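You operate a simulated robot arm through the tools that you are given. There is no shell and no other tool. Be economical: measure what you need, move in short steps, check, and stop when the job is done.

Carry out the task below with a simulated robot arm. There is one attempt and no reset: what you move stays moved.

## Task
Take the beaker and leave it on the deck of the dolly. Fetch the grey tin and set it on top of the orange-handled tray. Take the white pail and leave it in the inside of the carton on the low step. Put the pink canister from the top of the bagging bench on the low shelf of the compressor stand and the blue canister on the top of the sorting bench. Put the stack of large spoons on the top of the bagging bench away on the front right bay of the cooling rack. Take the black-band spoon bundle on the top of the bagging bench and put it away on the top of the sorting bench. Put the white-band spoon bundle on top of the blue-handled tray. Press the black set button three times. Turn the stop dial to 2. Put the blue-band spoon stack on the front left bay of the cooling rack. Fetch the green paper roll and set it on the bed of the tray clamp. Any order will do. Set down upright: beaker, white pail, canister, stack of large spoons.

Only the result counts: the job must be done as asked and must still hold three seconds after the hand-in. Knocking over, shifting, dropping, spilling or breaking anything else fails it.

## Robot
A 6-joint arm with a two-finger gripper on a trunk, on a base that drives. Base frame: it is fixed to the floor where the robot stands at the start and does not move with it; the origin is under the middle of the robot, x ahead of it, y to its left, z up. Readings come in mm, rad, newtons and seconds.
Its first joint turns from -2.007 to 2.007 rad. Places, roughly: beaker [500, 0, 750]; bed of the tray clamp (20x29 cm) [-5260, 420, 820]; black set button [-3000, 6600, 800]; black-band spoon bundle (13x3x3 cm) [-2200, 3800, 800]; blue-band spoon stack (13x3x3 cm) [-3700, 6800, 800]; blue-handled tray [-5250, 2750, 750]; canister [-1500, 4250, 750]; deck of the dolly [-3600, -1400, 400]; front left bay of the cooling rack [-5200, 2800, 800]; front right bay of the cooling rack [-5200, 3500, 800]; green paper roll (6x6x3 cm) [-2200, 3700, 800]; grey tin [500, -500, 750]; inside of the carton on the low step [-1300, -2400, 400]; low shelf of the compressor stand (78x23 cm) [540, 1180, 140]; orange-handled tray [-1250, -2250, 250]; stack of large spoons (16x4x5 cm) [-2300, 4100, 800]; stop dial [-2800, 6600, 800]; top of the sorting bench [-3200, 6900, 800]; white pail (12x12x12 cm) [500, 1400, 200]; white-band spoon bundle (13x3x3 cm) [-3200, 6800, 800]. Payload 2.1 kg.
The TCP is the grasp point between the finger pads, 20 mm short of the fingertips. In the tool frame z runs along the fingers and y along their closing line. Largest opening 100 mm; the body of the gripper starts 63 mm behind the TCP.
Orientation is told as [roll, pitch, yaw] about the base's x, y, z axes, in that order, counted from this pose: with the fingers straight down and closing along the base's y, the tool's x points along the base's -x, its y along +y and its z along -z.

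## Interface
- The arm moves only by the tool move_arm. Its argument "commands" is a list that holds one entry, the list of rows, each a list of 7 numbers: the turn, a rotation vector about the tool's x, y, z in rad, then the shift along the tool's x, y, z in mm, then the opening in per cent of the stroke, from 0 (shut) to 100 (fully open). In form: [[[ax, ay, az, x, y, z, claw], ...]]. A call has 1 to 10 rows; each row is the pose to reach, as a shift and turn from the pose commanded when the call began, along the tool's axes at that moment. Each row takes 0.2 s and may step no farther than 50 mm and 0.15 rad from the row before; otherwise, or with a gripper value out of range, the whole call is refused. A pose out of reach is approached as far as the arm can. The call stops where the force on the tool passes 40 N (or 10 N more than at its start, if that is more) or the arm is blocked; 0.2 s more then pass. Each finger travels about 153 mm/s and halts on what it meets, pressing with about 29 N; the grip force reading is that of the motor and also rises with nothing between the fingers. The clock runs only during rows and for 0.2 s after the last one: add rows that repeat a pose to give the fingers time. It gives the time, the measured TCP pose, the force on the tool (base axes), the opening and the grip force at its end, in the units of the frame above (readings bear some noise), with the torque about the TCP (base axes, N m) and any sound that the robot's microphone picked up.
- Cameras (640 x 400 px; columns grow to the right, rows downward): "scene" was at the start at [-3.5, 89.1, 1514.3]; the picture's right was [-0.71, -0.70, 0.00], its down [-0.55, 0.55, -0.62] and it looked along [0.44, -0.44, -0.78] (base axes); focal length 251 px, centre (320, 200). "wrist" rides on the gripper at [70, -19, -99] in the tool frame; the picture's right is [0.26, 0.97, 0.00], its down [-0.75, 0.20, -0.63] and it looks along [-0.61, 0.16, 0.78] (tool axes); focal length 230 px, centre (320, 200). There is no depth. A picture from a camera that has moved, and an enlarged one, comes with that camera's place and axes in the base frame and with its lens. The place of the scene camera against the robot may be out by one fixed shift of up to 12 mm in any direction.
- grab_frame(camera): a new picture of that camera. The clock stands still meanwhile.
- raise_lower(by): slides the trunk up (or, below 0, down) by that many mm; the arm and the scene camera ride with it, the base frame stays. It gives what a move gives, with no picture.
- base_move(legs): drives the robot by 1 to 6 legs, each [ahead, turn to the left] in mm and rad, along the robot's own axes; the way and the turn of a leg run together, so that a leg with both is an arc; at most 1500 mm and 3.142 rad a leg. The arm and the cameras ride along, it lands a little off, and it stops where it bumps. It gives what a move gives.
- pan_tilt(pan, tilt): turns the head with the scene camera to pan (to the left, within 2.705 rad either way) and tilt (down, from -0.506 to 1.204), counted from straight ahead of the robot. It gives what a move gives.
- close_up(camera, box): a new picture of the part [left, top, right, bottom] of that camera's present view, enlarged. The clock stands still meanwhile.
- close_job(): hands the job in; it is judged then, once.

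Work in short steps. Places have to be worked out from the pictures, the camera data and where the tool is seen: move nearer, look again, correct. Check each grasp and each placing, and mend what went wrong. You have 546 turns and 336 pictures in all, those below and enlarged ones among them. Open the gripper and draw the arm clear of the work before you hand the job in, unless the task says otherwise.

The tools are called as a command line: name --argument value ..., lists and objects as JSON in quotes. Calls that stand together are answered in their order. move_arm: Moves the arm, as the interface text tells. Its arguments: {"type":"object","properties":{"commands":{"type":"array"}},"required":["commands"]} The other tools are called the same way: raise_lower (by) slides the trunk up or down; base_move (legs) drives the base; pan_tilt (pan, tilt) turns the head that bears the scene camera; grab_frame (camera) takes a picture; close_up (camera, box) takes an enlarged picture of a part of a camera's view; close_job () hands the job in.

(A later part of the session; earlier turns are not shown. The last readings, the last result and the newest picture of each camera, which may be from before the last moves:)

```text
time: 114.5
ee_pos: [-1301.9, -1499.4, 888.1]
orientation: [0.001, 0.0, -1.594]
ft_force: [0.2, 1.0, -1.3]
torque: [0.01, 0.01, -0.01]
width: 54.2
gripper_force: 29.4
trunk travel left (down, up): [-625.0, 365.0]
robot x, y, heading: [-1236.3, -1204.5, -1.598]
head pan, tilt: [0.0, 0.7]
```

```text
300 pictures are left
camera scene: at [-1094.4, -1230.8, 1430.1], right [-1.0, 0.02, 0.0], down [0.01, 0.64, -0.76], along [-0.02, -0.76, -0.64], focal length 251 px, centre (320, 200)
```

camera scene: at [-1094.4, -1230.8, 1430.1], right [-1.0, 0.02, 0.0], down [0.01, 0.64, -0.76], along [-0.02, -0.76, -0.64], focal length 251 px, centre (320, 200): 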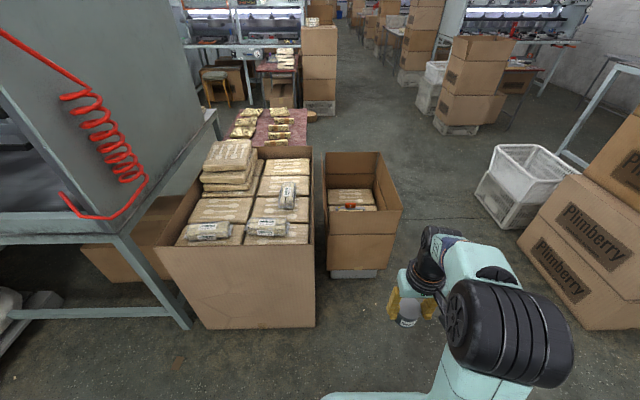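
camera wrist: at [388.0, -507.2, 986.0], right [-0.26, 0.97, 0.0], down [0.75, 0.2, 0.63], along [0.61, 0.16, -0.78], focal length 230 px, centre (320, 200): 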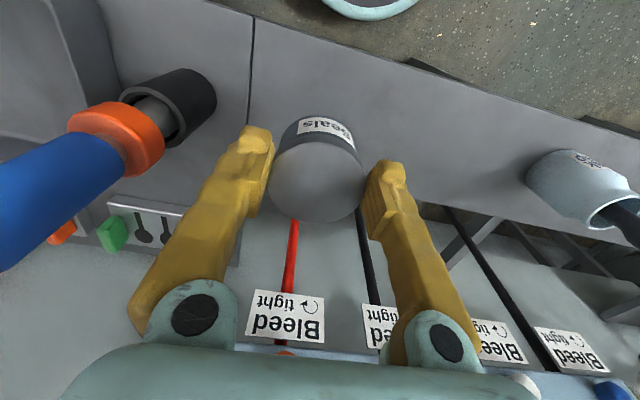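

I zoom in on the carton on the step.

close_up --camera "scene" --box '[300, 130, 420, 290]'

raise_lower --by 360

close_up --camera "scene" --box '[240, 180, 460, 330]'

```text
2.50 times, centred on (360, 210) of scene
camera zoom: at [-1094.4, -1230.8, 1430.1], right [-1.0, 0.02, 0.0], down [0.01, 0.64, -0.76], along [-0.02, -0.76, -0.64], focal length 628 px, centre (220, 175)
```

zoom: 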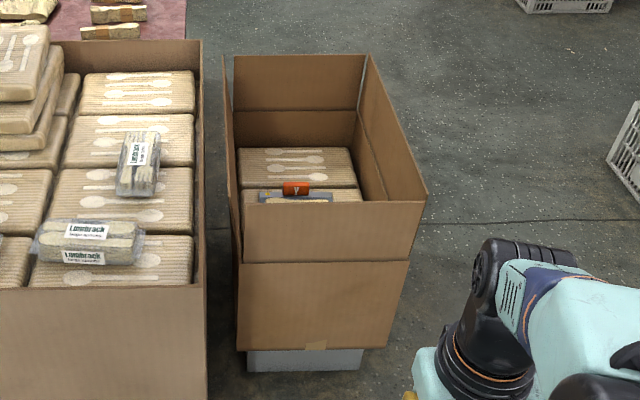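

```text
time: 118.0
ee_pos: [-1301.9, -1497.9, 1247.3]
orientation: [0.0, -0.001, -1.594]
ft_force: [-0.3, -0.1, -0.7]
torque: [0.02, 0.01, -0.01]
width: 54.2
gripper_force: 29.0
trunk travel left (down, up): [-985.0, 5.0]
robot x, y, heading: [-1235.9, -1208.0, -1.592]
head pan, tilt: [0.0, 0.7]
```

```text
2.67 times, centred on (350, 255) of scene
camera zoom: at [-1094.3, -1230.8, 1790.1], right [-1.0, 0.02, 0.0], down [0.01, 0.64, -0.76], along [-0.02, -0.76, -0.64], focal length 670 px, centre (240, 53)
```

zoom: 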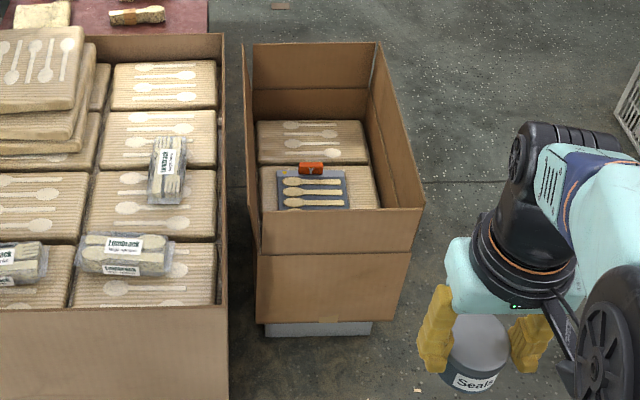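

The tray with the orange handle lies inside the deep carton (walls up to z≈600). I test in free space how far down the arm reaches below its platform.

move_arm --commands '[[[0, 0, 0, 0, 0, 45, 20], [0, 0, 0, 0, 0, 90, 20], [0, 0, 0, 0, 0, 135, 20], [0, 0, 0, 0, 0, 180, 20], [0, 0, 0, 0, 0, 225, 20], [0, 0, 0, 0, 0, 225, 20]]]'

grab_frame --camera "scene"

```text
time: 119.4
ee_pos: [-1302.8, -1498.9, 1022.0]
orientation: [-0.001, 0.002, -1.594]
ft_force: [-0.4, -0.9, -1.3]
torque: [-0.01, 0.02, -0.03]
width: 54.2
gripper_force: 28.4
trunk travel left (down, up): [-985.0, 5.0]
robot x, y, heading: [-1238.0, -1205.5, -1.596]
head pan, tilt: [0.0, 0.7]
```

```text
297 pictures are left
camera scene: at [-1094.2, -1230.2, 1790.1], right [-1.0, 0.02, 0.0], down [0.01, 0.64, -0.77], along [-0.02, -0.76, -0.64], focal length 251 px, centre (320, 200)
```

scene: 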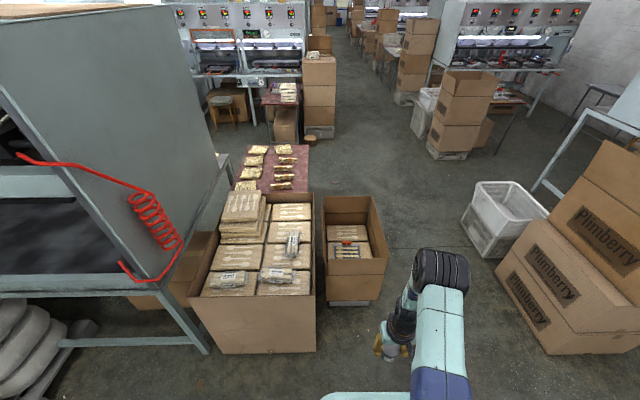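

Still reachable; I go on lower to find the limit.

move_arm --commands '[[[0, 0, 0, 0, 0, 45, 20], [0, 0, 0, 0, 0, 90, 20], [0, 0, 0, 0, 0, 135, 20], [0, 0, 0, 0, 0, 180, 20], [0, 0, 0, 0, 0, 225, 20], [0, 0, 0, 0, 0, 225, 20]]]'

pan_tilt --pan -0.3 --tilt 1.1

grab_frame --camera "scene"

```text
time: 120.8
ee_pos: [-1302.8, -1498.1, 797.5]
orientation: [-0.001, 0.001, -1.593]
ft_force: [0.1, -0.5, 0.1]
torque: [0.0, -0.01, -0.03]
width: 53.8
gripper_force: 28.8
trunk travel left (down, up): [-985.0, 5.0]
robot x, y, heading: [-1234.3, -1203.4, -1.596]
head pan, tilt: [0.0, 0.7]
```

```text
time: 121.7
ee_pos: [-1303.0, -1499.3, 796.1]
orientation: [0.0, 0.002, -1.595]
ft_force: [1.0, 0.1, -1.4]
torque: [-0.04, -0.01, -0.01]
width: 54.0
gripper_force: 29.2
trunk travel left (down, up): [-985.0, 5.0]
robot x, y, heading: [-1239.8, -1206.6, -1.59]
head pan, tilt: [-0.3, 1.1]
```

```text
296 pictures are left
camera scene: at [-1112.3, -1205.8, 1760.2], right [-0.95, 0.32, 0.0], down [0.28, 0.84, -0.45], along [-0.14, -0.43, -0.89], focal length 251 px, centre (320, 200)
```

scene: 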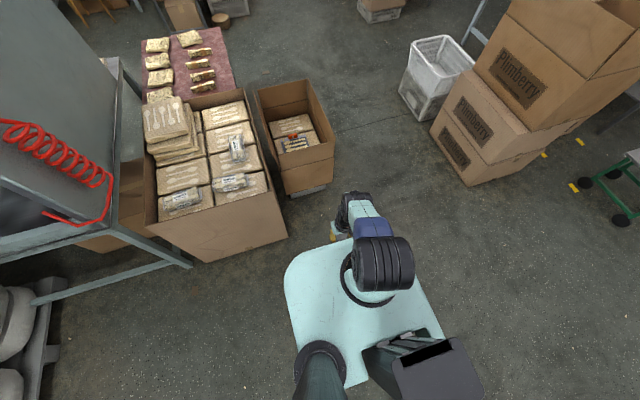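

Still fine at 300 mm below the platform. I continue and also test the extension.

move_arm --commands '[[[0, 0, 0, 0, 0, 45, 20], [0, 0, 0, 0, 0, 90, 20], [0, 0, 0, 0, 0, 135, 20], [0, 0, 0, 0, 0, 135, 20]]]'

move_arm --commands '[[[0, 0, 0, -45, 0, 0, 20], [0, 0, 0, -90, 0, 0, 20], [0, 0, 0, -135, 0, 0, 20], [0, 0, 0, -135, 0, 0, 20]]]'

```text
time: 122.9
ee_pos: [-1309.1, -1530.6, 786.4]
orientation: [-0.035, -0.135, -1.58]
ft_force: [0.8, -0.1, -1.1]
torque: [0.02, -0.01, -0.01]
width: 53.7
gripper_force: 29.0
out of reach, approached as far as the arm can: row 1, 2, 3, 4
trunk travel left (down, up): [-985.0, 5.0]
robot x, y, heading: [-1237.2, -1207.9, -1.595]
head pan, tilt: [-0.3, 1.1]
stopped in row 4: the arm was blocked; the commanded pose is now the measured one
```

```text
time: 123.9
ee_pos: [-1300.0, -1596.4, 838.6]
orientation: [-0.033, -0.13, -1.583]
ft_force: [-0.1, 0.6, -0.2]
torque: [0.0, 0.0, -0.02]
width: 53.5
gripper_force: 29.2
out of reach, approached as far as the arm can: row 1, 2, 3, 4
trunk travel left (down, up): [-985.0, 5.0]
robot x, y, heading: [-1233.1, -1207.4, -1.595]
head pan, tilt: [-0.3, 1.1]
```

The limits are clear. Triangulating two views gives the orange handle at about (-1319,-2396,402), flap tops at z≈605. I restore the tool attitude and drive around to the carton's free -x side.

move_arm --commands '[[[-0.033, 0.13, 0.011, 30, 0, -35, 20], [-0.033, 0.13, 0.011, 60, 0, -70, 20], [-0.033, 0.13, 0.011, 90, 0, -105, 20], [-0.033, 0.13, 0.011, 90, 0, -150, 20], [-0.033, 0.13, 0.011, 90, 0, -150, 20]]]'

base_move --legs '[[0, -1.549], [714, 0], [0, 1.571], [1129, 0], [0, 1.571]]'

pan_tilt --pan 0.0 --tilt 0.9

grab_frame --camera "scene"

grab_frame --camera "wrist"

```text
time: 125.1
ee_pos: [-1294.6, -1486.8, 979.7]
orientation: [0.001, 0.002, -1.597]
ft_force: [0.0, 0.5, -0.6]
torque: [-0.02, 0.02, 0.01]
width: 53.3
gripper_force: 29.0
trunk travel left (down, up): [-985.0, 5.0]
robot x, y, heading: [-1233.9, -1203.6, -1.592]
head pan, tilt: [-0.3, 1.1]
```

```text
time: 145.8
ee_pos: [-1776.3, -2369.7, 979.1]
orientation: [-0.001, 0.001, -0.079]
ft_force: [-0.5, -0.3, -0.5]
torque: [-0.02, 0.03, -0.01]
width: 51.9
gripper_force: 29.4
trunk travel left (down, up): [-985.0, 5.0]
robot x, y, heading: [-2053.3, -2301.3, -0.073]
head pan, tilt: [-0.3, 1.1]
```

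```text
time: 146.6
ee_pos: [-1775.5, -2368.8, 978.2]
orientation: [0.0, 0.004, -0.079]
ft_force: [0.5, 0.1, 0.5]
torque: [0.02, -0.01, 0.0]
width: 52.1
gripper_force: 29.0
trunk travel left (down, up): [-985.0, 5.0]
robot x, y, heading: [-2054.2, -2295.9, -0.076]
head pan, tilt: [0.0, 0.901]
```

```text
295 pictures are left
camera scene: at [-2023.5, -2155.7, 1773.9], right [-0.08, -1.0, 0.0], down [-0.78, 0.06, -0.62], along [0.62, -0.05, -0.78], focal length 251 px, centre (320, 200)
```

scene: 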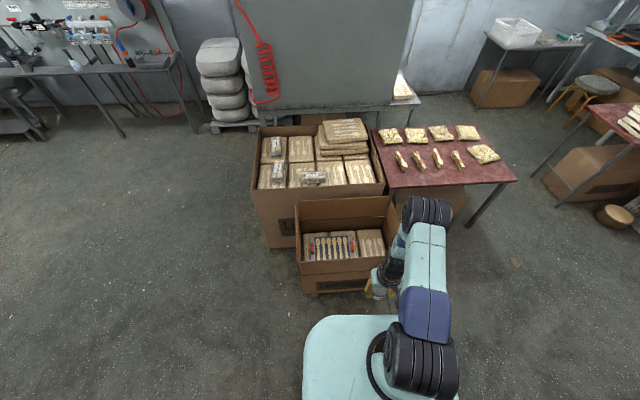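

```text
294 pictures are left
camera wrist: at [-1845.6, -2382.0, 1076.2], right [-0.18, 0.98, 0.0], down [0.77, 0.14, 0.63], along [0.62, 0.11, -0.78], focal length 230 px, centre (320, 200)
```

wrist: 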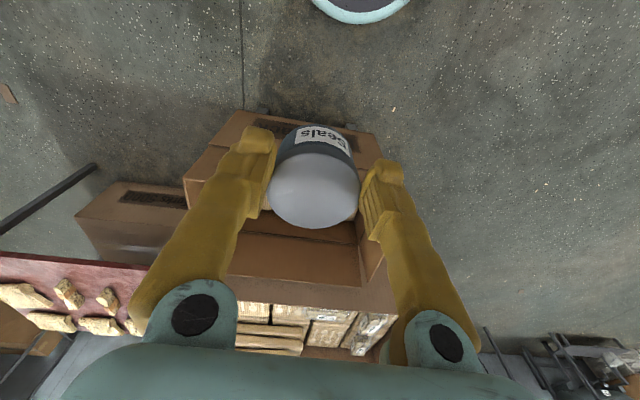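

I zoom on the carton from this side.

close_up --camera "scene" --box '[270, 180, 430, 300]'

```text
3.33 times, centred on (350, 240) of scene
camera zoom: at [-2023.5, -2155.7, 1773.9], right [-0.08, -1.0, 0.0], down [-0.78, 0.06, -0.62], along [0.62, -0.05, -0.78], focal length 837 px, centre (220, 67)
```

zoom: 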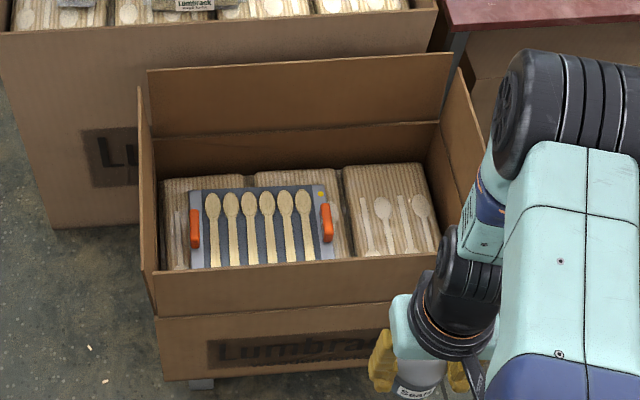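

The tray spans y -2168..-2412 between its handles, centre ≈(-1307,-2292,400), wall at x≈-1490. I square up, extend the arm, and drive close.

base_move --legs '[[0, 0.075]]'

move_arm --commands '[[[0, 0, 0, -25, 25, 0, 20], [0, 0, 0, -57, 49, 0, 20], [0, 0, 0, -57, 49, 0, 20]]]'

base_move --legs '[[330, 0]]'

pan_tilt --pan -0.2 --tilt 1.15

grab_frame --camera "scene"

grab_frame --camera "wrist"

```text
time: 147.5
ee_pos: [-1769.1, -2347.5, 979.1]
orientation: [0.003, -0.001, -0.005]
ft_force: [-0.2, -0.6, -0.4]
torque: [-0.02, 0.0, -0.04]
width: 52.0
gripper_force: 29.1
trunk travel left (down, up): [-985.0, 5.0]
robot x, y, heading: [-2051.3, -2293.6, 0.002]
head pan, tilt: [0.0, 0.901]
```

```text
time: 148.3
ee_pos: [-1714.4, -2298.4, 977.3]
orientation: [0.001, 0.002, -0.006]
ft_force: [0.0, 0.0, -1.1]
torque: [0.0, 0.02, 0.0]
width: 51.8
gripper_force: 29.5
trunk travel left (down, up): [-985.0, 5.0]
robot x, y, heading: [-2052.9, -2295.6, -0.004]
head pan, tilt: [0.0, 0.901]
```

```text
time: 150.6
ee_pos: [-1379.3, -2299.2, 974.7]
orientation: [-0.001, 0.005, -0.003]
ft_force: [-0.2, -0.7, -1.2]
torque: [-0.02, 0.03, 0.02]
width: 51.8
gripper_force: 29.1
trunk travel left (down, up): [-985.0, 5.0]
robot x, y, heading: [-1723.6, -2298.1, -0.003]
head pan, tilt: [0.0, 0.901]
stopped in leg 1: the robot was blocked; the commanded pose is now the measured one
```

```text
time: 151.4
ee_pos: [-1381.9, -2299.1, 977.4]
orientation: [-0.001, 0.001, -0.003]
ft_force: [0.7, 0.5, -1.2]
torque: [0.0, 0.04, -0.02]
width: 51.8
gripper_force: 29.1
trunk travel left (down, up): [-985.0, 5.0]
robot x, y, heading: [-1725.5, -2297.6, -0.005]
head pan, tilt: [-0.201, 1.15]
```

```text
292 pictures are left
camera scene: at [-1719.3, -2166.1, 1757.1], right [-0.2, -0.98, 0.0], down [-0.89, 0.18, -0.41], along [0.4, -0.08, -0.91], focal length 251 px, centre (320, 200)
```

scene: 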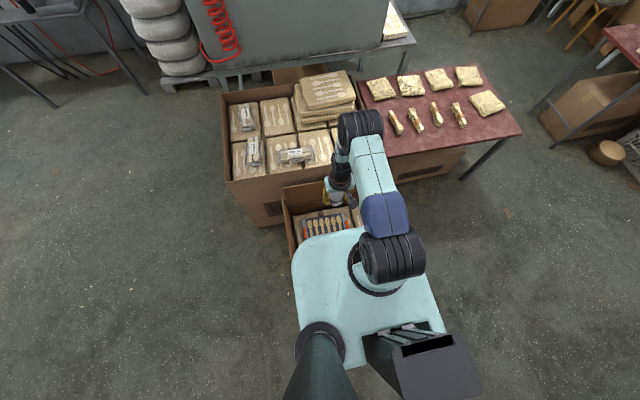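

```text
291 pictures are left
camera wrist: at [-1450.8, -2317.2, 1074.4], right [-0.25, 0.97, 0.0], down [0.75, 0.2, 0.63], along [0.61, 0.16, -0.78], focal length 230 px, centre (320, 200)
```

wrist: 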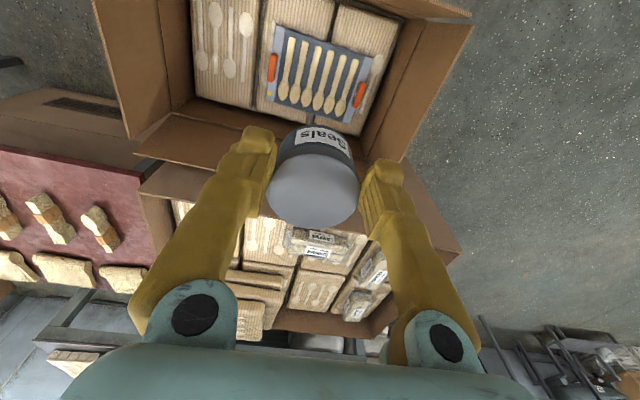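

The base touched something (likely the step) at x≈-1725; the tray itself has not moved. I back 6 mm, extend the arm to x≈-1352 and lower the trunk.

base_move --legs '[[-6, 0]]'

move_arm --commands '[[[0, 0, 0, -18, 5, 0, 20], [0, 0, 0, -36, 8, 0, 20], [0, 0, 0, -36, 8, 0, 20]]]'

raise_lower --by -300

grab_frame --camera "scene"

grab_frame --camera "wrist"

```text
time: 152.1
ee_pos: [-1386.4, -2298.4, 976.3]
orientation: [0.001, 0.004, -0.002]
ft_force: [0.2, -0.1, -0.9]
torque: [0.02, -0.01, 0.05]
width: 51.7
gripper_force: 28.7
trunk travel left (down, up): [-985.0, 5.0]
robot x, y, heading: [-1727.1, -2296.3, -0.006]
head pan, tilt: [-0.201, 1.15]
```

```text
time: 152.9
ee_pos: [-1352.0, -2292.0, 975.8]
orientation: [0.001, 0.003, -0.005]
ft_force: [0.6, 0.1, -1.1]
torque: [-0.02, -0.01, 0.01]
width: 51.8
gripper_force: 28.9
trunk travel left (down, up): [-985.0, 5.0]
robot x, y, heading: [-1728.9, -2299.7, -0.003]
head pan, tilt: [-0.201, 1.15]
```

```text
time: 155.9
ee_pos: [-1351.2, -2291.1, 675.6]
orientation: [-0.001, 0.003, -0.005]
ft_force: [-0.7, -1.0, 0.0]
torque: [-0.01, 0.01, -0.01]
width: 51.7
gripper_force: 29.7
trunk travel left (down, up): [-685.0, 305.0]
robot x, y, heading: [-1725.2, -2297.9, -0.004]
head pan, tilt: [-0.201, 1.15]
```

```text
290 pictures are left
camera scene: at [-1725.5, -2166.1, 1457.1], right [-0.2, -0.98, 0.0], down [-0.89, 0.18, -0.41], along [0.4, -0.08, -0.91], focal length 251 px, centre (320, 200)
```

scene: 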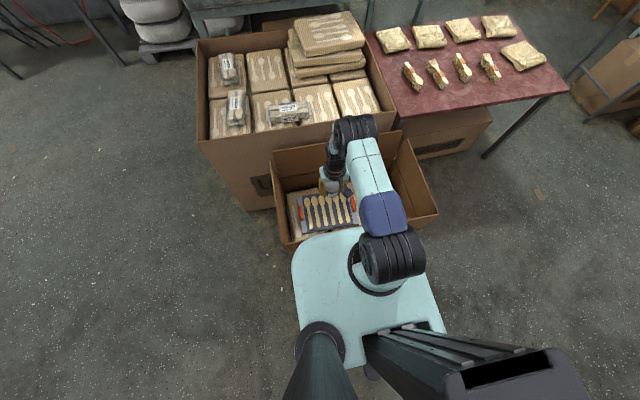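

```text
289 pictures are left
camera wrist: at [-1420.6, -2309.9, 774.0], right [-0.25, 0.97, 0.0], down [0.75, 0.2, 0.63], along [0.61, 0.16, -0.78], focal length 230 px, centre (320, 200)
```

wrist: 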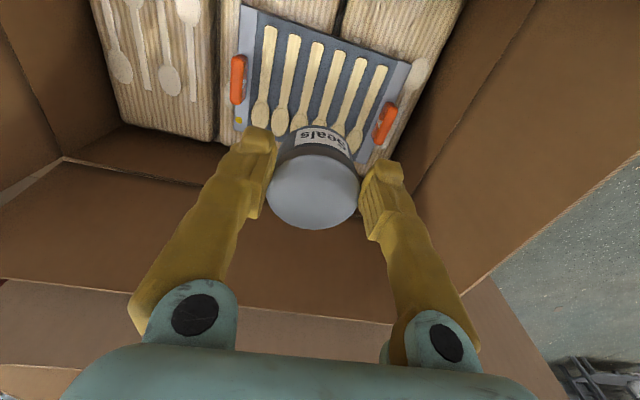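

Aligned over the tray. I lower another 190 mm and check.

raise_lower --by -190

grab_frame --camera "wrist"

grab_frame --camera "scene"

```text
time: 158.0
ee_pos: [-1350.8, -2290.8, 486.3]
orientation: [-0.001, 0.001, -0.004]
ft_force: [-0.2, 0.9, -0.9]
torque: [-0.02, 0.01, -0.01]
width: 51.3
gripper_force: 28.6
trunk travel left (down, up): [-495.0, 495.0]
robot x, y, heading: [-1726.8, -2295.8, 0.001]
head pan, tilt: [-0.201, 1.15]
```

```text
288 pictures are left
camera wrist: at [-1420.6, -2309.9, 584.0], right [-0.25, 0.97, 0.0], down [0.75, 0.2, 0.63], along [0.61, 0.16, -0.78], focal length 230 px, centre (320, 200)
```

wrist: 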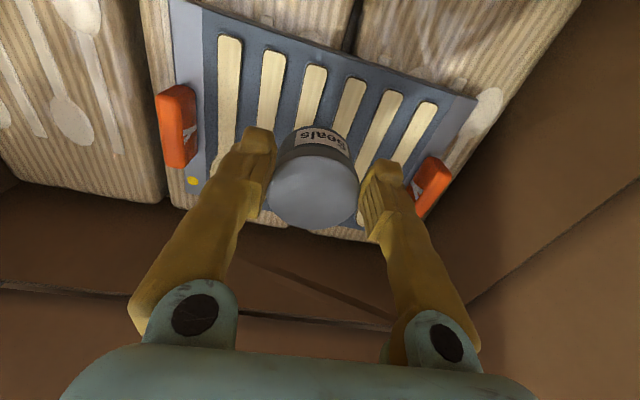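

```text
287 pictures are left
camera scene: at [-1725.5, -2166.2, 1267.1], right [-0.2, -0.98, 0.0], down [-0.89, 0.18, -0.41], along [0.4, -0.08, -0.91], focal length 251 px, centre (320, 200)
```

scene: 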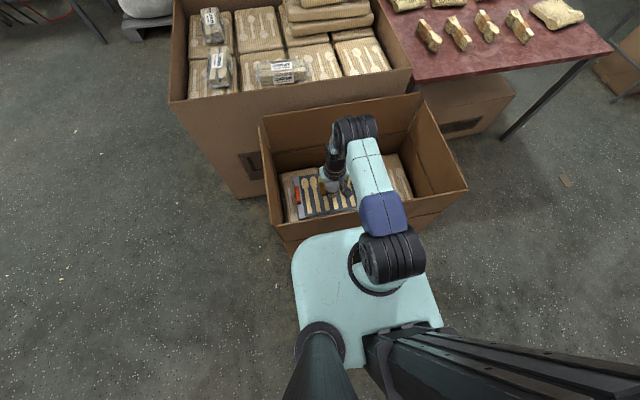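

I lower in small steps to feel the tray.

move_arm --commands '[[[0, 0, 0, 0, 0, 20, 20], [0, 0, 0, 0, 0, 40, 20], [0, 0, 0, 0, 0, 48, 20], [0, 0, 0, 0, 0, 48, 20]]]'

move_arm --commands '[[[0, 0, 0, 0, 0, 4, 20], [0, 0, 0, 0, 0, 8, 20], [0, 0, 0, 0, 0, 8, 20]]]'

grab_frame --camera "wrist"

```text
time: 159.0
ee_pos: [-1350.4, -2291.7, 437.6]
orientation: [-0.001, 0.003, -0.004]
ft_force: [-0.4, 0.3, -1.5]
torque: [0.0, 0.0, -0.03]
width: 51.3
gripper_force: 29.0
trunk travel left (down, up): [-495.0, 495.0]
robot x, y, heading: [-1729.7, -2298.0, -0.002]
head pan, tilt: [-0.201, 1.15]
```

```text
time: 159.8
ee_pos: [-1351.7, -2291.4, 431.3]
orientation: [-0.001, 0.001, -0.004]
ft_force: [-1.2, -1.5, 6.7]
torque: [-0.08, -0.23, -0.03]
width: 51.1
gripper_force: 29.2
trunk travel left (down, up): [-495.0, 495.0]
robot x, y, heading: [-1725.5, -2296.9, -0.002]
head pan, tilt: [-0.201, 1.15]
```

```text
286 pictures are left
camera wrist: at [-1421.2, -2309.7, 528.8], right [-0.25, 0.97, 0.0], down [0.75, 0.2, 0.63], along [0.61, 0.16, -0.78], focal length 230 px, centre (320, 200)
```

wrist: 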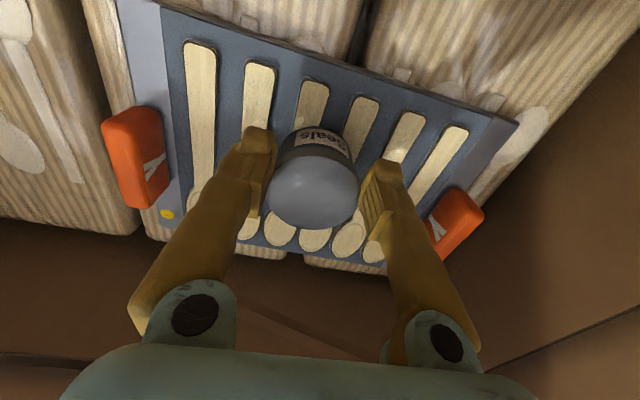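

Contact at TCP 431 (tray top ≈405). I release slowly and lift.

move_arm --commands '[[[0, 0, 0, 0, 0, 0, 52], [0, 0, 0, 0, 0, 0, 60], [0, 0, 0, 0, 0, 0, 75], [0, 0, 0, 0, 0, 0, 75]]]'

move_arm --commands '[[[0, 0, 0, 0, 0, -20, 75], [0, 0, 0, 0, 0, -50, 75], [0, 0, 0, 0, 0, -90, 75], [0, 0, 0, 0, 0, -90, 75]]]'

grab_frame --camera "wrist"

```text
time: 160.8
ee_pos: [-1351.2, -2291.0, 429.9]
orientation: [0.0, 0.002, -0.003]
ft_force: [0.8, 0.4, -0.4]
torque: [0.03, -0.01, -0.02]
width: 75.0
gripper_force: 0.0
trunk travel left (down, up): [-495.0, 495.0]
robot x, y, heading: [-1726.6, -2299.1, 0.003]
head pan, tilt: [-0.201, 1.15]
```

```text
time: 161.8
ee_pos: [-1349.7, -2291.5, 520.9]
orientation: [0.001, 0.001, -0.003]
ft_force: [-0.5, 0.3, 0.1]
torque: [-0.02, 0.01, 0.04]
width: 75.0
gripper_force: 0.1
trunk travel left (down, up): [-495.0, 495.0]
robot x, y, heading: [-1725.0, -2297.6, -0.001]
head pan, tilt: [-0.201, 1.15]
```

```text
285 pictures are left
camera wrist: at [-1419.0, -2310.1, 618.1], right [-0.25, 0.97, 0.0], down [0.75, 0.2, 0.63], along [0.61, 0.16, -0.78], focal length 230 px, centre (320, 200)
```

wrist: 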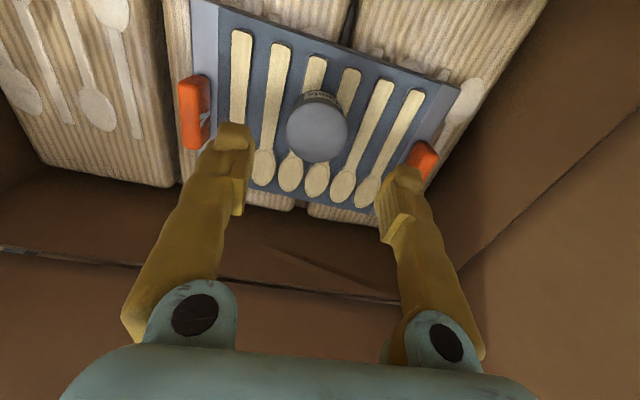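

The tin sits on the tray. I raise the trunk, back out, retract the arm and drive to the white pail at the compressor stand.

raise_lower --by 320

base_move --legs '[[-300, 0]]'

move_arm --commands '[[[0, 0, 0, 45, 0, 0, 100], [0, 0, 0, 90, 0, 0, 100], [0, 0, 0, 110, 0, 0, 100]]]'

base_move --legs '[[0, 1.1], [1400, 0], [1400, 0], [1348, 0], [0, -1.1]]'

pan_tilt --pan 0.0 --tilt 0.85

grab_frame --camera "scene"

```text
time: 165.0
ee_pos: [-1349.8, -2291.8, 839.6]
orientation: [0.0, 0.001, -0.003]
ft_force: [0.2, -0.3, -0.2]
torque: [0.02, 0.02, 0.0]
width: 74.8
gripper_force: 0.0
trunk travel left (down, up): [-815.0, 175.0]
robot x, y, heading: [-1729.1, -2301.3, -0.0]
head pan, tilt: [-0.201, 1.15]
```

```text
time: 167.0
ee_pos: [-1648.6, -2291.9, 839.9]
orientation: [0.0, 0.002, -0.006]
ft_force: [0.0, 1.1, -0.4]
torque: [0.03, -0.02, 0.02]
width: 74.9
gripper_force: 0.1
trunk travel left (down, up): [-815.0, 175.0]
robot x, y, heading: [-2025.5, -2297.2, -0.003]
head pan, tilt: [-0.201, 1.15]
```

```text
time: 167.8
ee_pos: [-1760.7, -2291.3, 840.8]
orientation: [0.001, 0.001, -0.004]
ft_force: [0.0, 0.5, -0.8]
torque: [-0.02, 0.03, 0.0]
width: 100.0
gripper_force: 0.1
trunk travel left (down, up): [-815.0, 175.0]
robot x, y, heading: [-2030.4, -2295.7, 0.001]
head pan, tilt: [-0.201, 1.15]
```

```text
time: 193.3
ee_pos: [147.4, 1408.4, 840.5]
orientation: [0.002, 0.002, -0.008]
ft_force: [-0.1, 0.3, 0.1]
torque: [0.01, 0.0, -0.01]
width: 99.8
gripper_force: 0.0
trunk travel left (down, up): [-815.0, 175.0]
robot x, y, heading: [-121.4, 1405.4, -0.002]
head pan, tilt: [-0.201, 1.15]
```

```text
time: 194.1
ee_pos: [146.4, 1408.6, 840.4]
orientation: [0.001, 0.001, -0.009]
ft_force: [0.4, 0.3, 0.3]
torque: [0.01, 0.0, -0.02]
width: 100.2
gripper_force: 0.1
trunk travel left (down, up): [-815.0, 175.0]
robot x, y, heading: [-115.6, 1400.1, -0.002]
head pan, tilt: [0.0, 0.85]
```

```text
284 pictures are left
camera scene: at [-97.3, 1545.8, 1607.8], right [0.0, -1.0, 0.0], down [-0.75, 0.0, -0.66], along [0.66, 0.0, -0.75], focal length 251 px, centre (320, 200)
```

scene: 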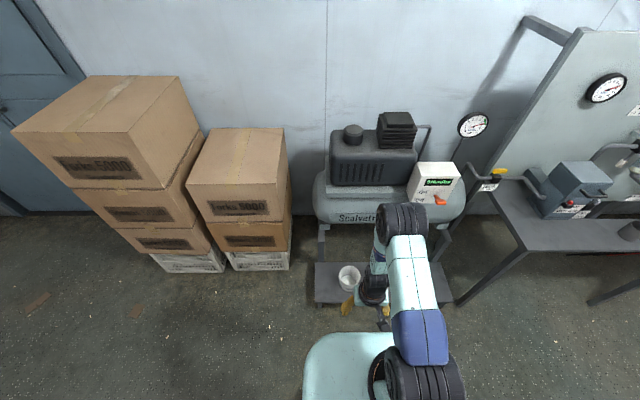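

I zoom on the pail and lower the trunk for the low shelf.

close_up --camera "scene" --box '[300, 240, 380, 310]'

base_move --legs '[[150, 0]]'

raise_lower --by -420

grab_frame --camera "wrist"

grab_frame --camera "scene"

```text
5.71 times, centred on (340, 275) of scene
camera zoom: at [-97.3, 1545.8, 1607.8], right [0.0, -1.0, 0.0], down [-0.75, 0.0, -0.66], along [0.66, 0.0, -0.75], focal length 1435 px, centre (206, -229)
```

zoom: 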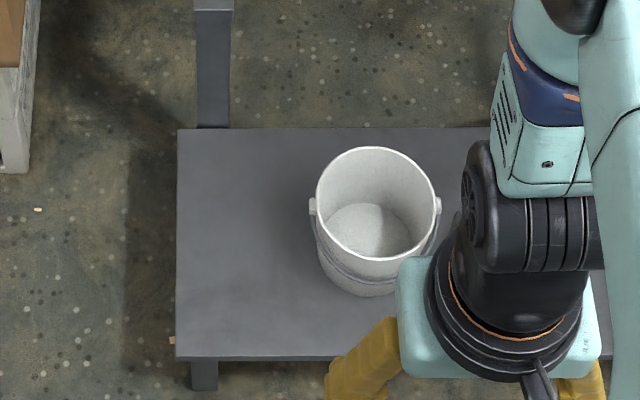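

```text
time: 195.5
ee_pos: [297.6, 1408.9, 839.8]
orientation: [0.002, -0.001, -0.007]
ft_force: [0.5, -0.5, 0.3]
torque: [0.02, 0.0, 0.01]
width: 100.2
gripper_force: 0.1
trunk travel left (down, up): [-815.0, 175.0]
robot x, y, heading: [35.2, 1402.9, -0.002]
head pan, tilt: [0.0, 0.85]
```

```text
refused: -420 is not a number from -400 to 400
```

```text
282 pictures are left
camera wrist: at [228.5, 1390.0, 938.3], right [-0.25, 0.97, 0.0], down [0.75, 0.2, 0.63], along [0.61, 0.16, -0.78], focal length 230 px, centre (320, 200)
```

wrist: 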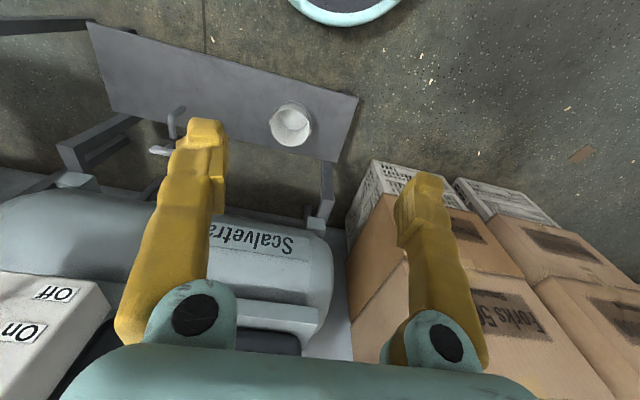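

```text
281 pictures are left
camera scene: at [52.9, 1545.5, 1607.9], right [0.0, -1.0, 0.0], down [-0.75, 0.0, -0.66], along [0.66, 0.0, -0.75], focal length 251 px, centre (320, 200)
```

scene: 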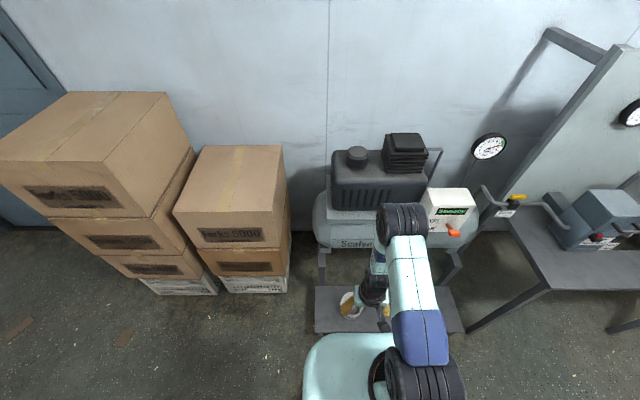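

Pail rim centre ≈(517,1378,260), 117 mm wide: I must grip its wall. I lower the trunk and rotate the tool -90° so that the fingers close along x and can straddle the near wall.

raise_lower --by -400

raise_lower --by -150

move_arm --commands '[[[0, 0, 0.15, 0, 0, -20, 100], [0, 0, 0.3, 0, 0, -40, 100], [0, 0, 0.45, 0, 0, -60, 100], [0, 0, 0.6, 0, 0, -80, 100], [0, 0, 0.75, 0, 0, -100, 100], [0, 0, 0.9, 0, 0, -100, 100], [0, 0, 1.05, 0, 0, -100, 100], [0, 0, 1.2, 0, 0, -100, 100], [0, 0, 1.35, 0, 0, -100, 100], [0, 0, 1.5, 0, 0, -100, 100]]]'

move_arm --commands '[[[0, 0, 0.0708, 0, 0, 0, 100], [0, 0, 0.0708, 0, 0, 0, 100]]]'

grab_frame --camera "wrist"

grab_frame --camera "scene"

```text
time: 199.3
ee_pos: [299.0, 1407.8, 441.0]
orientation: [-0.001, 0.001, -0.006]
ft_force: [-0.9, 0.2, -0.2]
torque: [-0.01, -0.04, -0.01]
width: 100.0
gripper_force: 0.0
trunk travel left (down, up): [-415.0, 575.0]
robot x, y, heading: [33.5, 1404.8, 0.001]
head pan, tilt: [0.0, 0.85]
```

```text
time: 201.1
ee_pos: [298.2, 1407.1, 290.0]
orientation: [0.0, 0.003, -0.006]
ft_force: [-0.7, -0.6, 0.3]
torque: [-0.02, -0.01, 0.0]
width: 100.2
gripper_force: 0.0
trunk travel left (down, up): [-265.0, 725.0]
robot x, y, heading: [31.9, 1399.7, 0.002]
head pan, tilt: [0.0, 0.85]
```

```text
time: 203.3
ee_pos: [298.0, 1407.6, 390.0]
orientation: [-0.003, 0.0, -1.509]
ft_force: [-0.4, 0.0, 1.0]
torque: [-0.02, 0.0, 0.01]
width: 100.0
gripper_force: 0.2
trunk travel left (down, up): [-265.0, 725.0]
robot x, y, heading: [32.2, 1403.0, -0.003]
head pan, tilt: [0.0, 0.85]
```

```text
time: 203.9
ee_pos: [298.8, 1408.3, 388.7]
orientation: [-0.002, 0.001, -1.579]
ft_force: [0.1, -0.9, -0.2]
torque: [-0.05, 0.0, -0.01]
width: 99.9
gripper_force: 0.0
trunk travel left (down, up): [-265.0, 725.0]
robot x, y, heading: [33.3, 1401.4, -0.003]
head pan, tilt: [0.0, 0.85]
```

```text
280 pictures are left
camera wrist: at [281.5, 1477.7, 488.0], right [0.97, 0.25, 0.0], down [0.2, -0.75, 0.63], along [0.16, -0.61, -0.78], focal length 230 px, centre (320, 200)
```

wrist: 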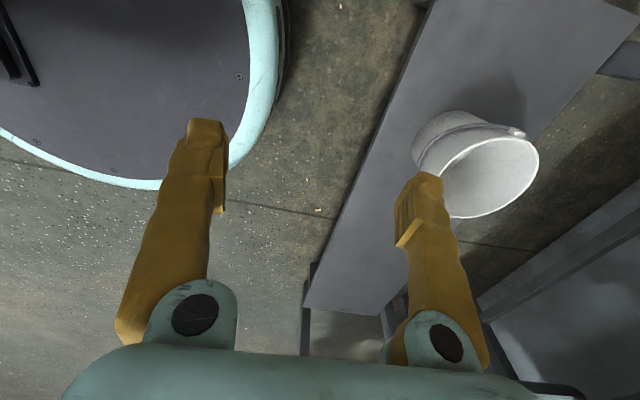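

```text
279 pictures are left
camera scene: at [54.8, 1545.5, 1057.9], right [0.0, -1.0, 0.0], down [-0.75, 0.0, -0.66], along [0.66, 0.0, -0.75], focal length 251 px, centre (320, 200)
```

scene: 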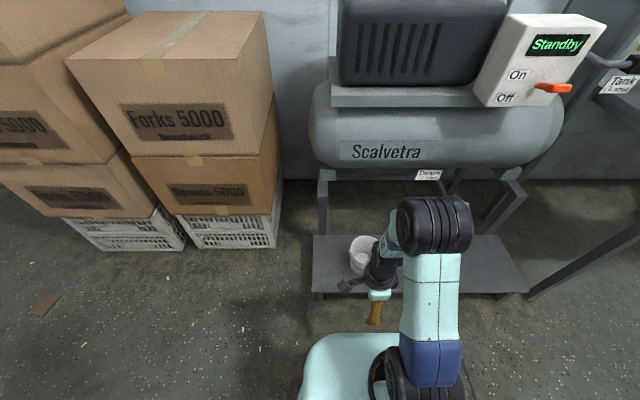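

Both cameras agree on the pail (≈(515,1380)). I drive 140 mm ahead and line up with its near wall (x≈457), with a 60% opening.

base_move --legs '[[140, 0]]'

move_arm --commands '[[[0, 0, 0, -14, 9, 0, 70], [0, 0, 0, -28, 18, 20, 60], [0, 0, 0, -28, 18, 20, 60], [0, 0, 0, -28, 18, 20, 60]]]'

grab_frame --camera "wrist"

close_up --camera "scene" --box '[300, 200, 460, 340]'

```text
time: 205.2
ee_pos: [438.3, 1407.5, 389.7]
orientation: [-0.001, 0.001, -1.577]
ft_force: [0.7, 0.3, 0.3]
torque: [0.0, 0.0, -0.01]
width: 100.0
gripper_force: 0.0
trunk travel left (down, up): [-265.0, 725.0]
robot x, y, heading: [173.1, 1400.9, -0.004]
head pan, tilt: [0.0, 0.85]
```

```text
time: 206.2
ee_pos: [454.4, 1379.1, 368.8]
orientation: [-0.003, 0.0, -1.578]
ft_force: [-0.5, 0.2, 0.0]
torque: [0.01, 0.02, 0.0]
width: 60.2
gripper_force: 0.0
trunk travel left (down, up): [-265.0, 725.0]
robot x, y, heading: [170.2, 1403.1, -0.002]
head pan, tilt: [0.0, 0.85]
```

```text
278 pictures are left
camera wrist: at [437.1, 1448.1, 466.8], right [0.97, 0.25, 0.0], down [0.2, -0.75, 0.63], along [0.16, -0.61, -0.78], focal length 230 px, centre (320, 200)
```

wrist: 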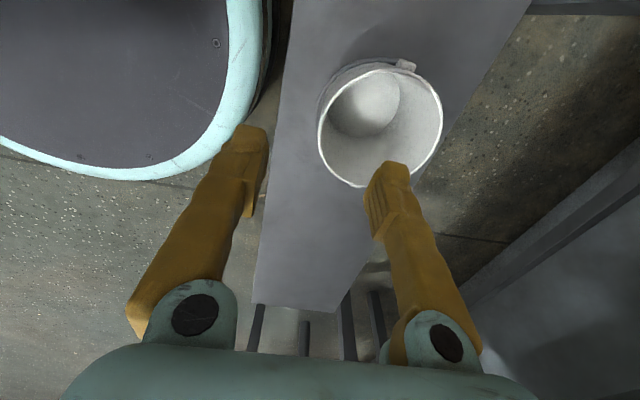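

```text
2.86 times, centred on (380, 270) of scene
camera zoom: at [193.7, 1545.1, 1057.9], right [0.0, -1.0, 0.0], down [-0.75, 0.0, -0.66], along [0.66, 0.0, -0.75], focal length 718 px, centre (149, 0)
```

zoom: 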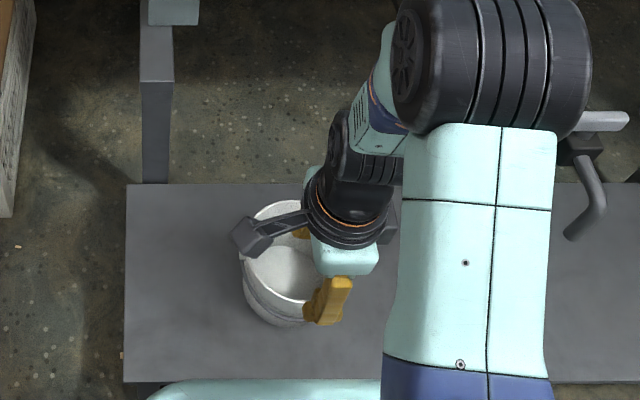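

Near wall at x≈456, y≈1381. I descend astride the wall to TCP z≈257.

move_arm --commands '[[[0, 0, 0, 1, 2, 40, 60], [0, 0, 0, 1, 2, 80, 60], [0, 0, 0, 1, 2, 80, 60]]]'

grab_frame --camera "wrist"

```text
time: 207.0
ee_pos: [456.0, 1379.8, 291.3]
orientation: [0.0, 0.0, -1.581]
ft_force: [-0.6, -0.3, 0.5]
torque: [0.01, 0.01, -0.02]
width: 59.7
gripper_force: 0.1
trunk travel left (down, up): [-265.0, 725.0]
robot x, y, heading: [173.5, 1402.1, -0.004]
head pan, tilt: [0.0, 0.85]
```

```text
276 pictures are left
camera wrist: at [438.9, 1448.6, 388.4], right [0.97, 0.25, 0.0], down [0.2, -0.75, 0.63], along [0.16, -0.61, -0.78], focal length 230 px, centre (320, 200)
```

wrist: 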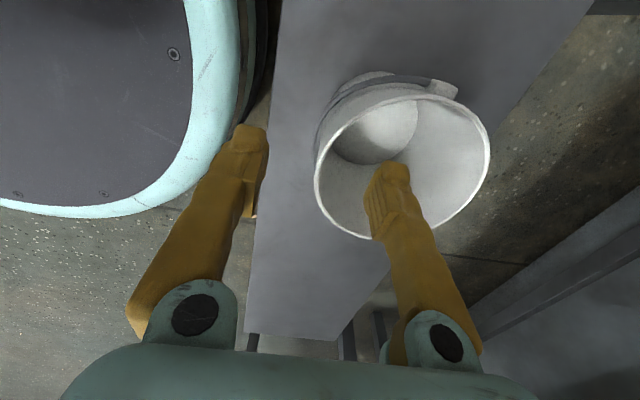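

Good alignment. I descend 36 mm further and close on the wall.

move_arm --commands '[[[0, 0, 0, 0, 0, 18, 60], [0, 0, 0, 0, 0, 36, 60], [0, 0, 0, 0, 0, 36, 30], [0, 0, 0, 0, 0, 36, 0], [0, 0, 0, 0, 0, 36, 0], [0, 0, 0, 0, 0, 36, 0]]]'

grab_frame --camera "wrist"

```text
time: 208.4
ee_pos: [456.6, 1379.5, 254.1]
orientation: [-0.001, 0.001, -1.577]
ft_force: [0.7, 0.3, 0.9]
torque: [0.04, 0.0, 0.03]
width: 6.0
gripper_force: 29.6
trunk travel left (down, up): [-265.0, 725.0]
robot x, y, heading: [170.4, 1402.3, -0.005]
head pan, tilt: [0.0, 0.85]
```

```text
275 pictures are left
camera wrist: at [440.0, 1450.1, 352.6], right [0.97, 0.25, 0.0], down [0.2, -0.75, 0.63], along [0.16, -0.61, -0.78], focal length 230 px, centre (320, 200)
```

wrist: 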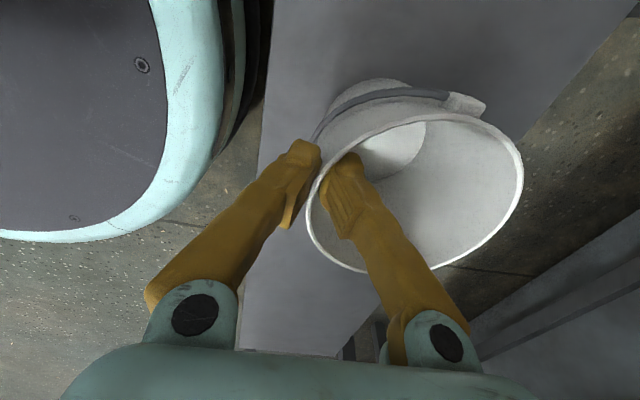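

Gripped (6 mm). I lift it gently with the arm and look.

move_arm --commands '[[[0, 0, 0, 0, 0, -20, 0], [0, 0, 0, 0, 0, -50, 0], [0, 0, 0, 0, 0, -90, 0], [0, 0, 0, 0, 0, -130, 0], [0, 0, 0, 0, 0, -130, 0]]]'

grab_frame --camera "wrist"

close_up --camera "scene" --box '[300, 180, 460, 320]'

```text
time: 209.6
ee_pos: [458.2, 1382.2, 383.7]
orientation: [-0.003, 0.002, -1.578]
ft_force: [-0.3, 1.0, -1.6]
torque: [-0.01, 0.07, -0.02]
width: 6.0
gripper_force: 29.2
trunk travel left (down, up): [-265.0, 725.0]
robot x, y, heading: [169.9, 1400.2, -0.009]
head pan, tilt: [0.0, 0.85]
```

```text
274 pictures are left
camera wrist: at [441.0, 1452.1, 482.1], right [0.97, 0.25, 0.0], down [0.2, -0.75, 0.63], along [0.16, -0.61, -0.78], focal length 230 px, centre (320, 200)
```

wrist: 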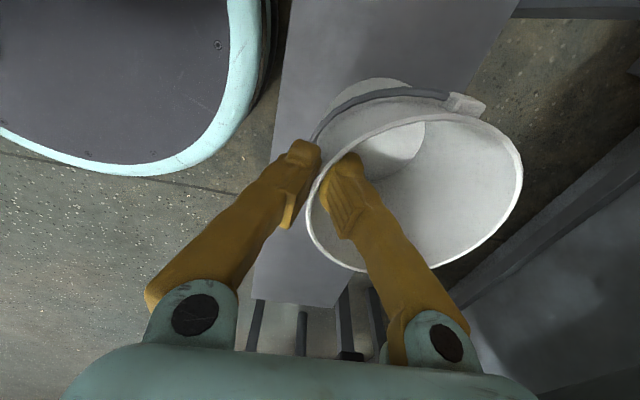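

```text
2.86 times, centred on (380, 250) of scene
camera zoom: at [193.8, 1545.1, 1057.8], right [0.0, -1.0, 0.0], down [-0.75, 0.0, -0.66], along [0.66, 0.0, -0.75], focal length 718 px, centre (149, 57)
```

zoom: 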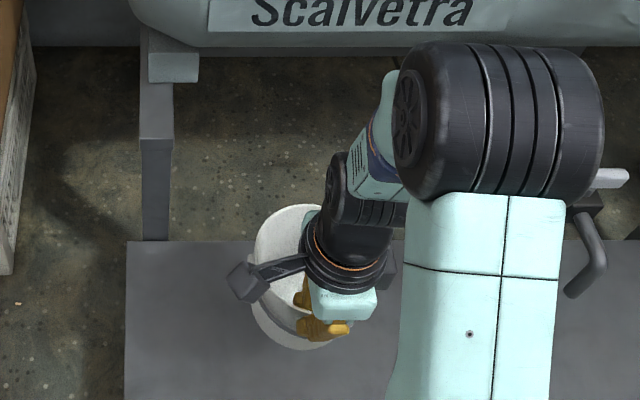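

Pail held level. I back off and drive to the -x side of the carton, in line with its free pack.

base_move --legs '[[-300, 0], [0, -2.08], [1300, 0], [1300, 0], [1237, 0], [0, 0.509]]'

base_move --legs '[[575, 0], [0, 1.571]]'

raise_lower --by 400

pan_tilt --pan 0.0 --tilt 0.9

grab_frame --camera "scene"

grab_frame --camera "wrist"

```text
time: 235.9
ee_pos: [-2040.3, -2169.8, 385.0]
orientation: [-0.002, 0.002, 3.087]
ft_force: [-0.1, 0.3, -1.7]
torque: [0.12, -0.01, 0.0]
width: 5.8
gripper_force: 29.6
trunk travel left (down, up): [-265.0, 725.0]
robot x, y, heading: [-2007.1, -1883.7, -1.617]
head pan, tilt: [0.0, 0.85]
```

```text
time: 242.9
ee_pos: [-1751.0, -2494.9, 383.6]
orientation: [-0.001, -0.001, -1.642]
ft_force: [0.1, 0.4, -1.8]
torque: [0.02, 0.08, -0.01]
width: 6.0
gripper_force: 29.1
trunk travel left (down, up): [-265.0, 725.0]
robot x, y, heading: [-2034.5, -2454.6, -0.067]
head pan, tilt: [0.0, 0.85]
```

```text
time: 246.8
ee_pos: [-1750.3, -2495.1, 783.8]
orientation: [-0.001, 0.0, -1.643]
ft_force: [-0.6, 0.0, -0.7]
torque: [0.0, 0.03, -0.01]
width: 5.7
gripper_force: 28.7
trunk travel left (down, up): [-665.0, 325.0]
robot x, y, heading: [-2037.8, -2455.9, -0.07]
head pan, tilt: [0.0, 0.85]
```

```text
time: 247.4
ee_pos: [-1750.2, -2494.1, 784.4]
orientation: [-0.002, -0.001, -1.642]
ft_force: [-0.2, -0.6, -1.3]
torque: [0.02, 0.08, 0.01]
width: 6.1
gripper_force: 29.5
trunk travel left (down, up): [-665.0, 325.0]
robot x, y, heading: [-2039.3, -2454.7, -0.072]
head pan, tilt: [0.0, 0.901]
```

```text
272 pictures are left
camera scene: at [-2007.6, -2314.8, 1454.0], right [-0.07, -1.0, 0.0], down [-0.78, 0.05, -0.62], along [0.62, -0.04, -0.78], focal length 251 px, centre (320, 200)
```

scene: 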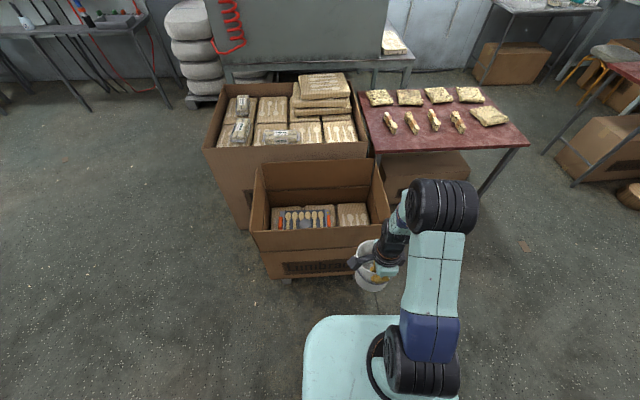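

```text
271 pictures are left
camera wrist: at [-1763.9, -2423.8, 881.8], right [0.98, 0.19, 0.0], down [0.15, -0.76, 0.63], along [0.12, -0.62, -0.78], focal length 230 px, centre (320, 200)
```

wrist: 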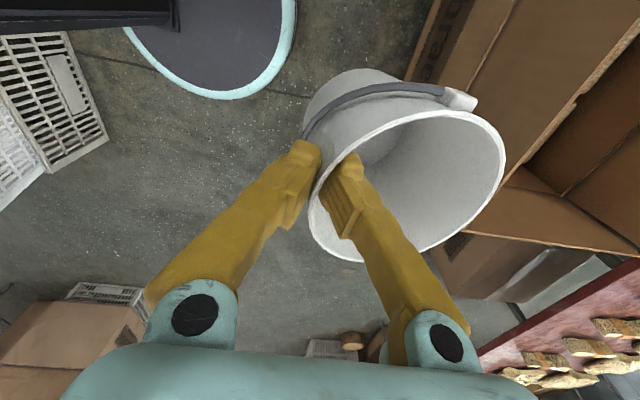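

I zoom on the carton to fix the free pack and walls.

close_up --camera "scene" --box '[240, 150, 400, 280]'

```text
3.08 times, centred on (320, 215) of scene
camera zoom: at [-2007.6, -2314.8, 1454.0], right [-0.07, -1.0, 0.0], down [-0.78, 0.05, -0.62], along [0.62, -0.04, -0.78], focal length 773 px, centre (320, 154)
```

zoom: 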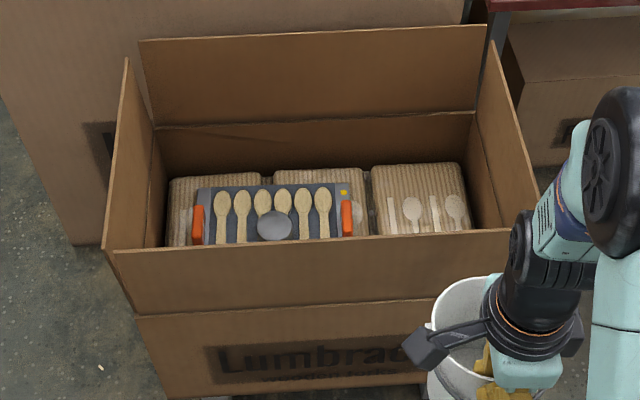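

Pack centre ≈(-1270,-2532), free of the tray (edge y≈-2410). I shift over so the pail will come down at about (-1300,-2532).

base_move --legs '[[0, -0.228], [197, 0], [0, 0.299]]'

move_arm --commands '[[[0, 0, 0, 0, 40, 0, 0], [0, 0, 0, 0, 84, 0, 0], [0, 0, 0, 0, 84, 0, 0]]]'

```text
time: 250.8
ee_pos: [-1559.9, -2531.6, 784.2]
orientation: [-0.001, -0.001, -1.57]
ft_force: [0.5, 1.0, -1.8]
torque: [0.01, 0.05, 0.0]
width: 5.9
gripper_force: 29.4
trunk travel left (down, up): [-665.0, 325.0]
robot x, y, heading: [-1844.9, -2514.4, 0.007]
head pan, tilt: [0.0, 0.901]
```

```text
time: 251.6
ee_pos: [-1476.4, -2531.3, 784.4]
orientation: [-0.005, -0.001, -1.571]
ft_force: [-0.5, 0.3, -0.7]
torque: [0.04, 0.07, 0.01]
width: 6.3
gripper_force: 28.5
trunk travel left (down, up): [-665.0, 325.0]
robot x, y, heading: [-1846.1, -2514.5, 0.006]
head pan, tilt: [0.0, 0.901]
```

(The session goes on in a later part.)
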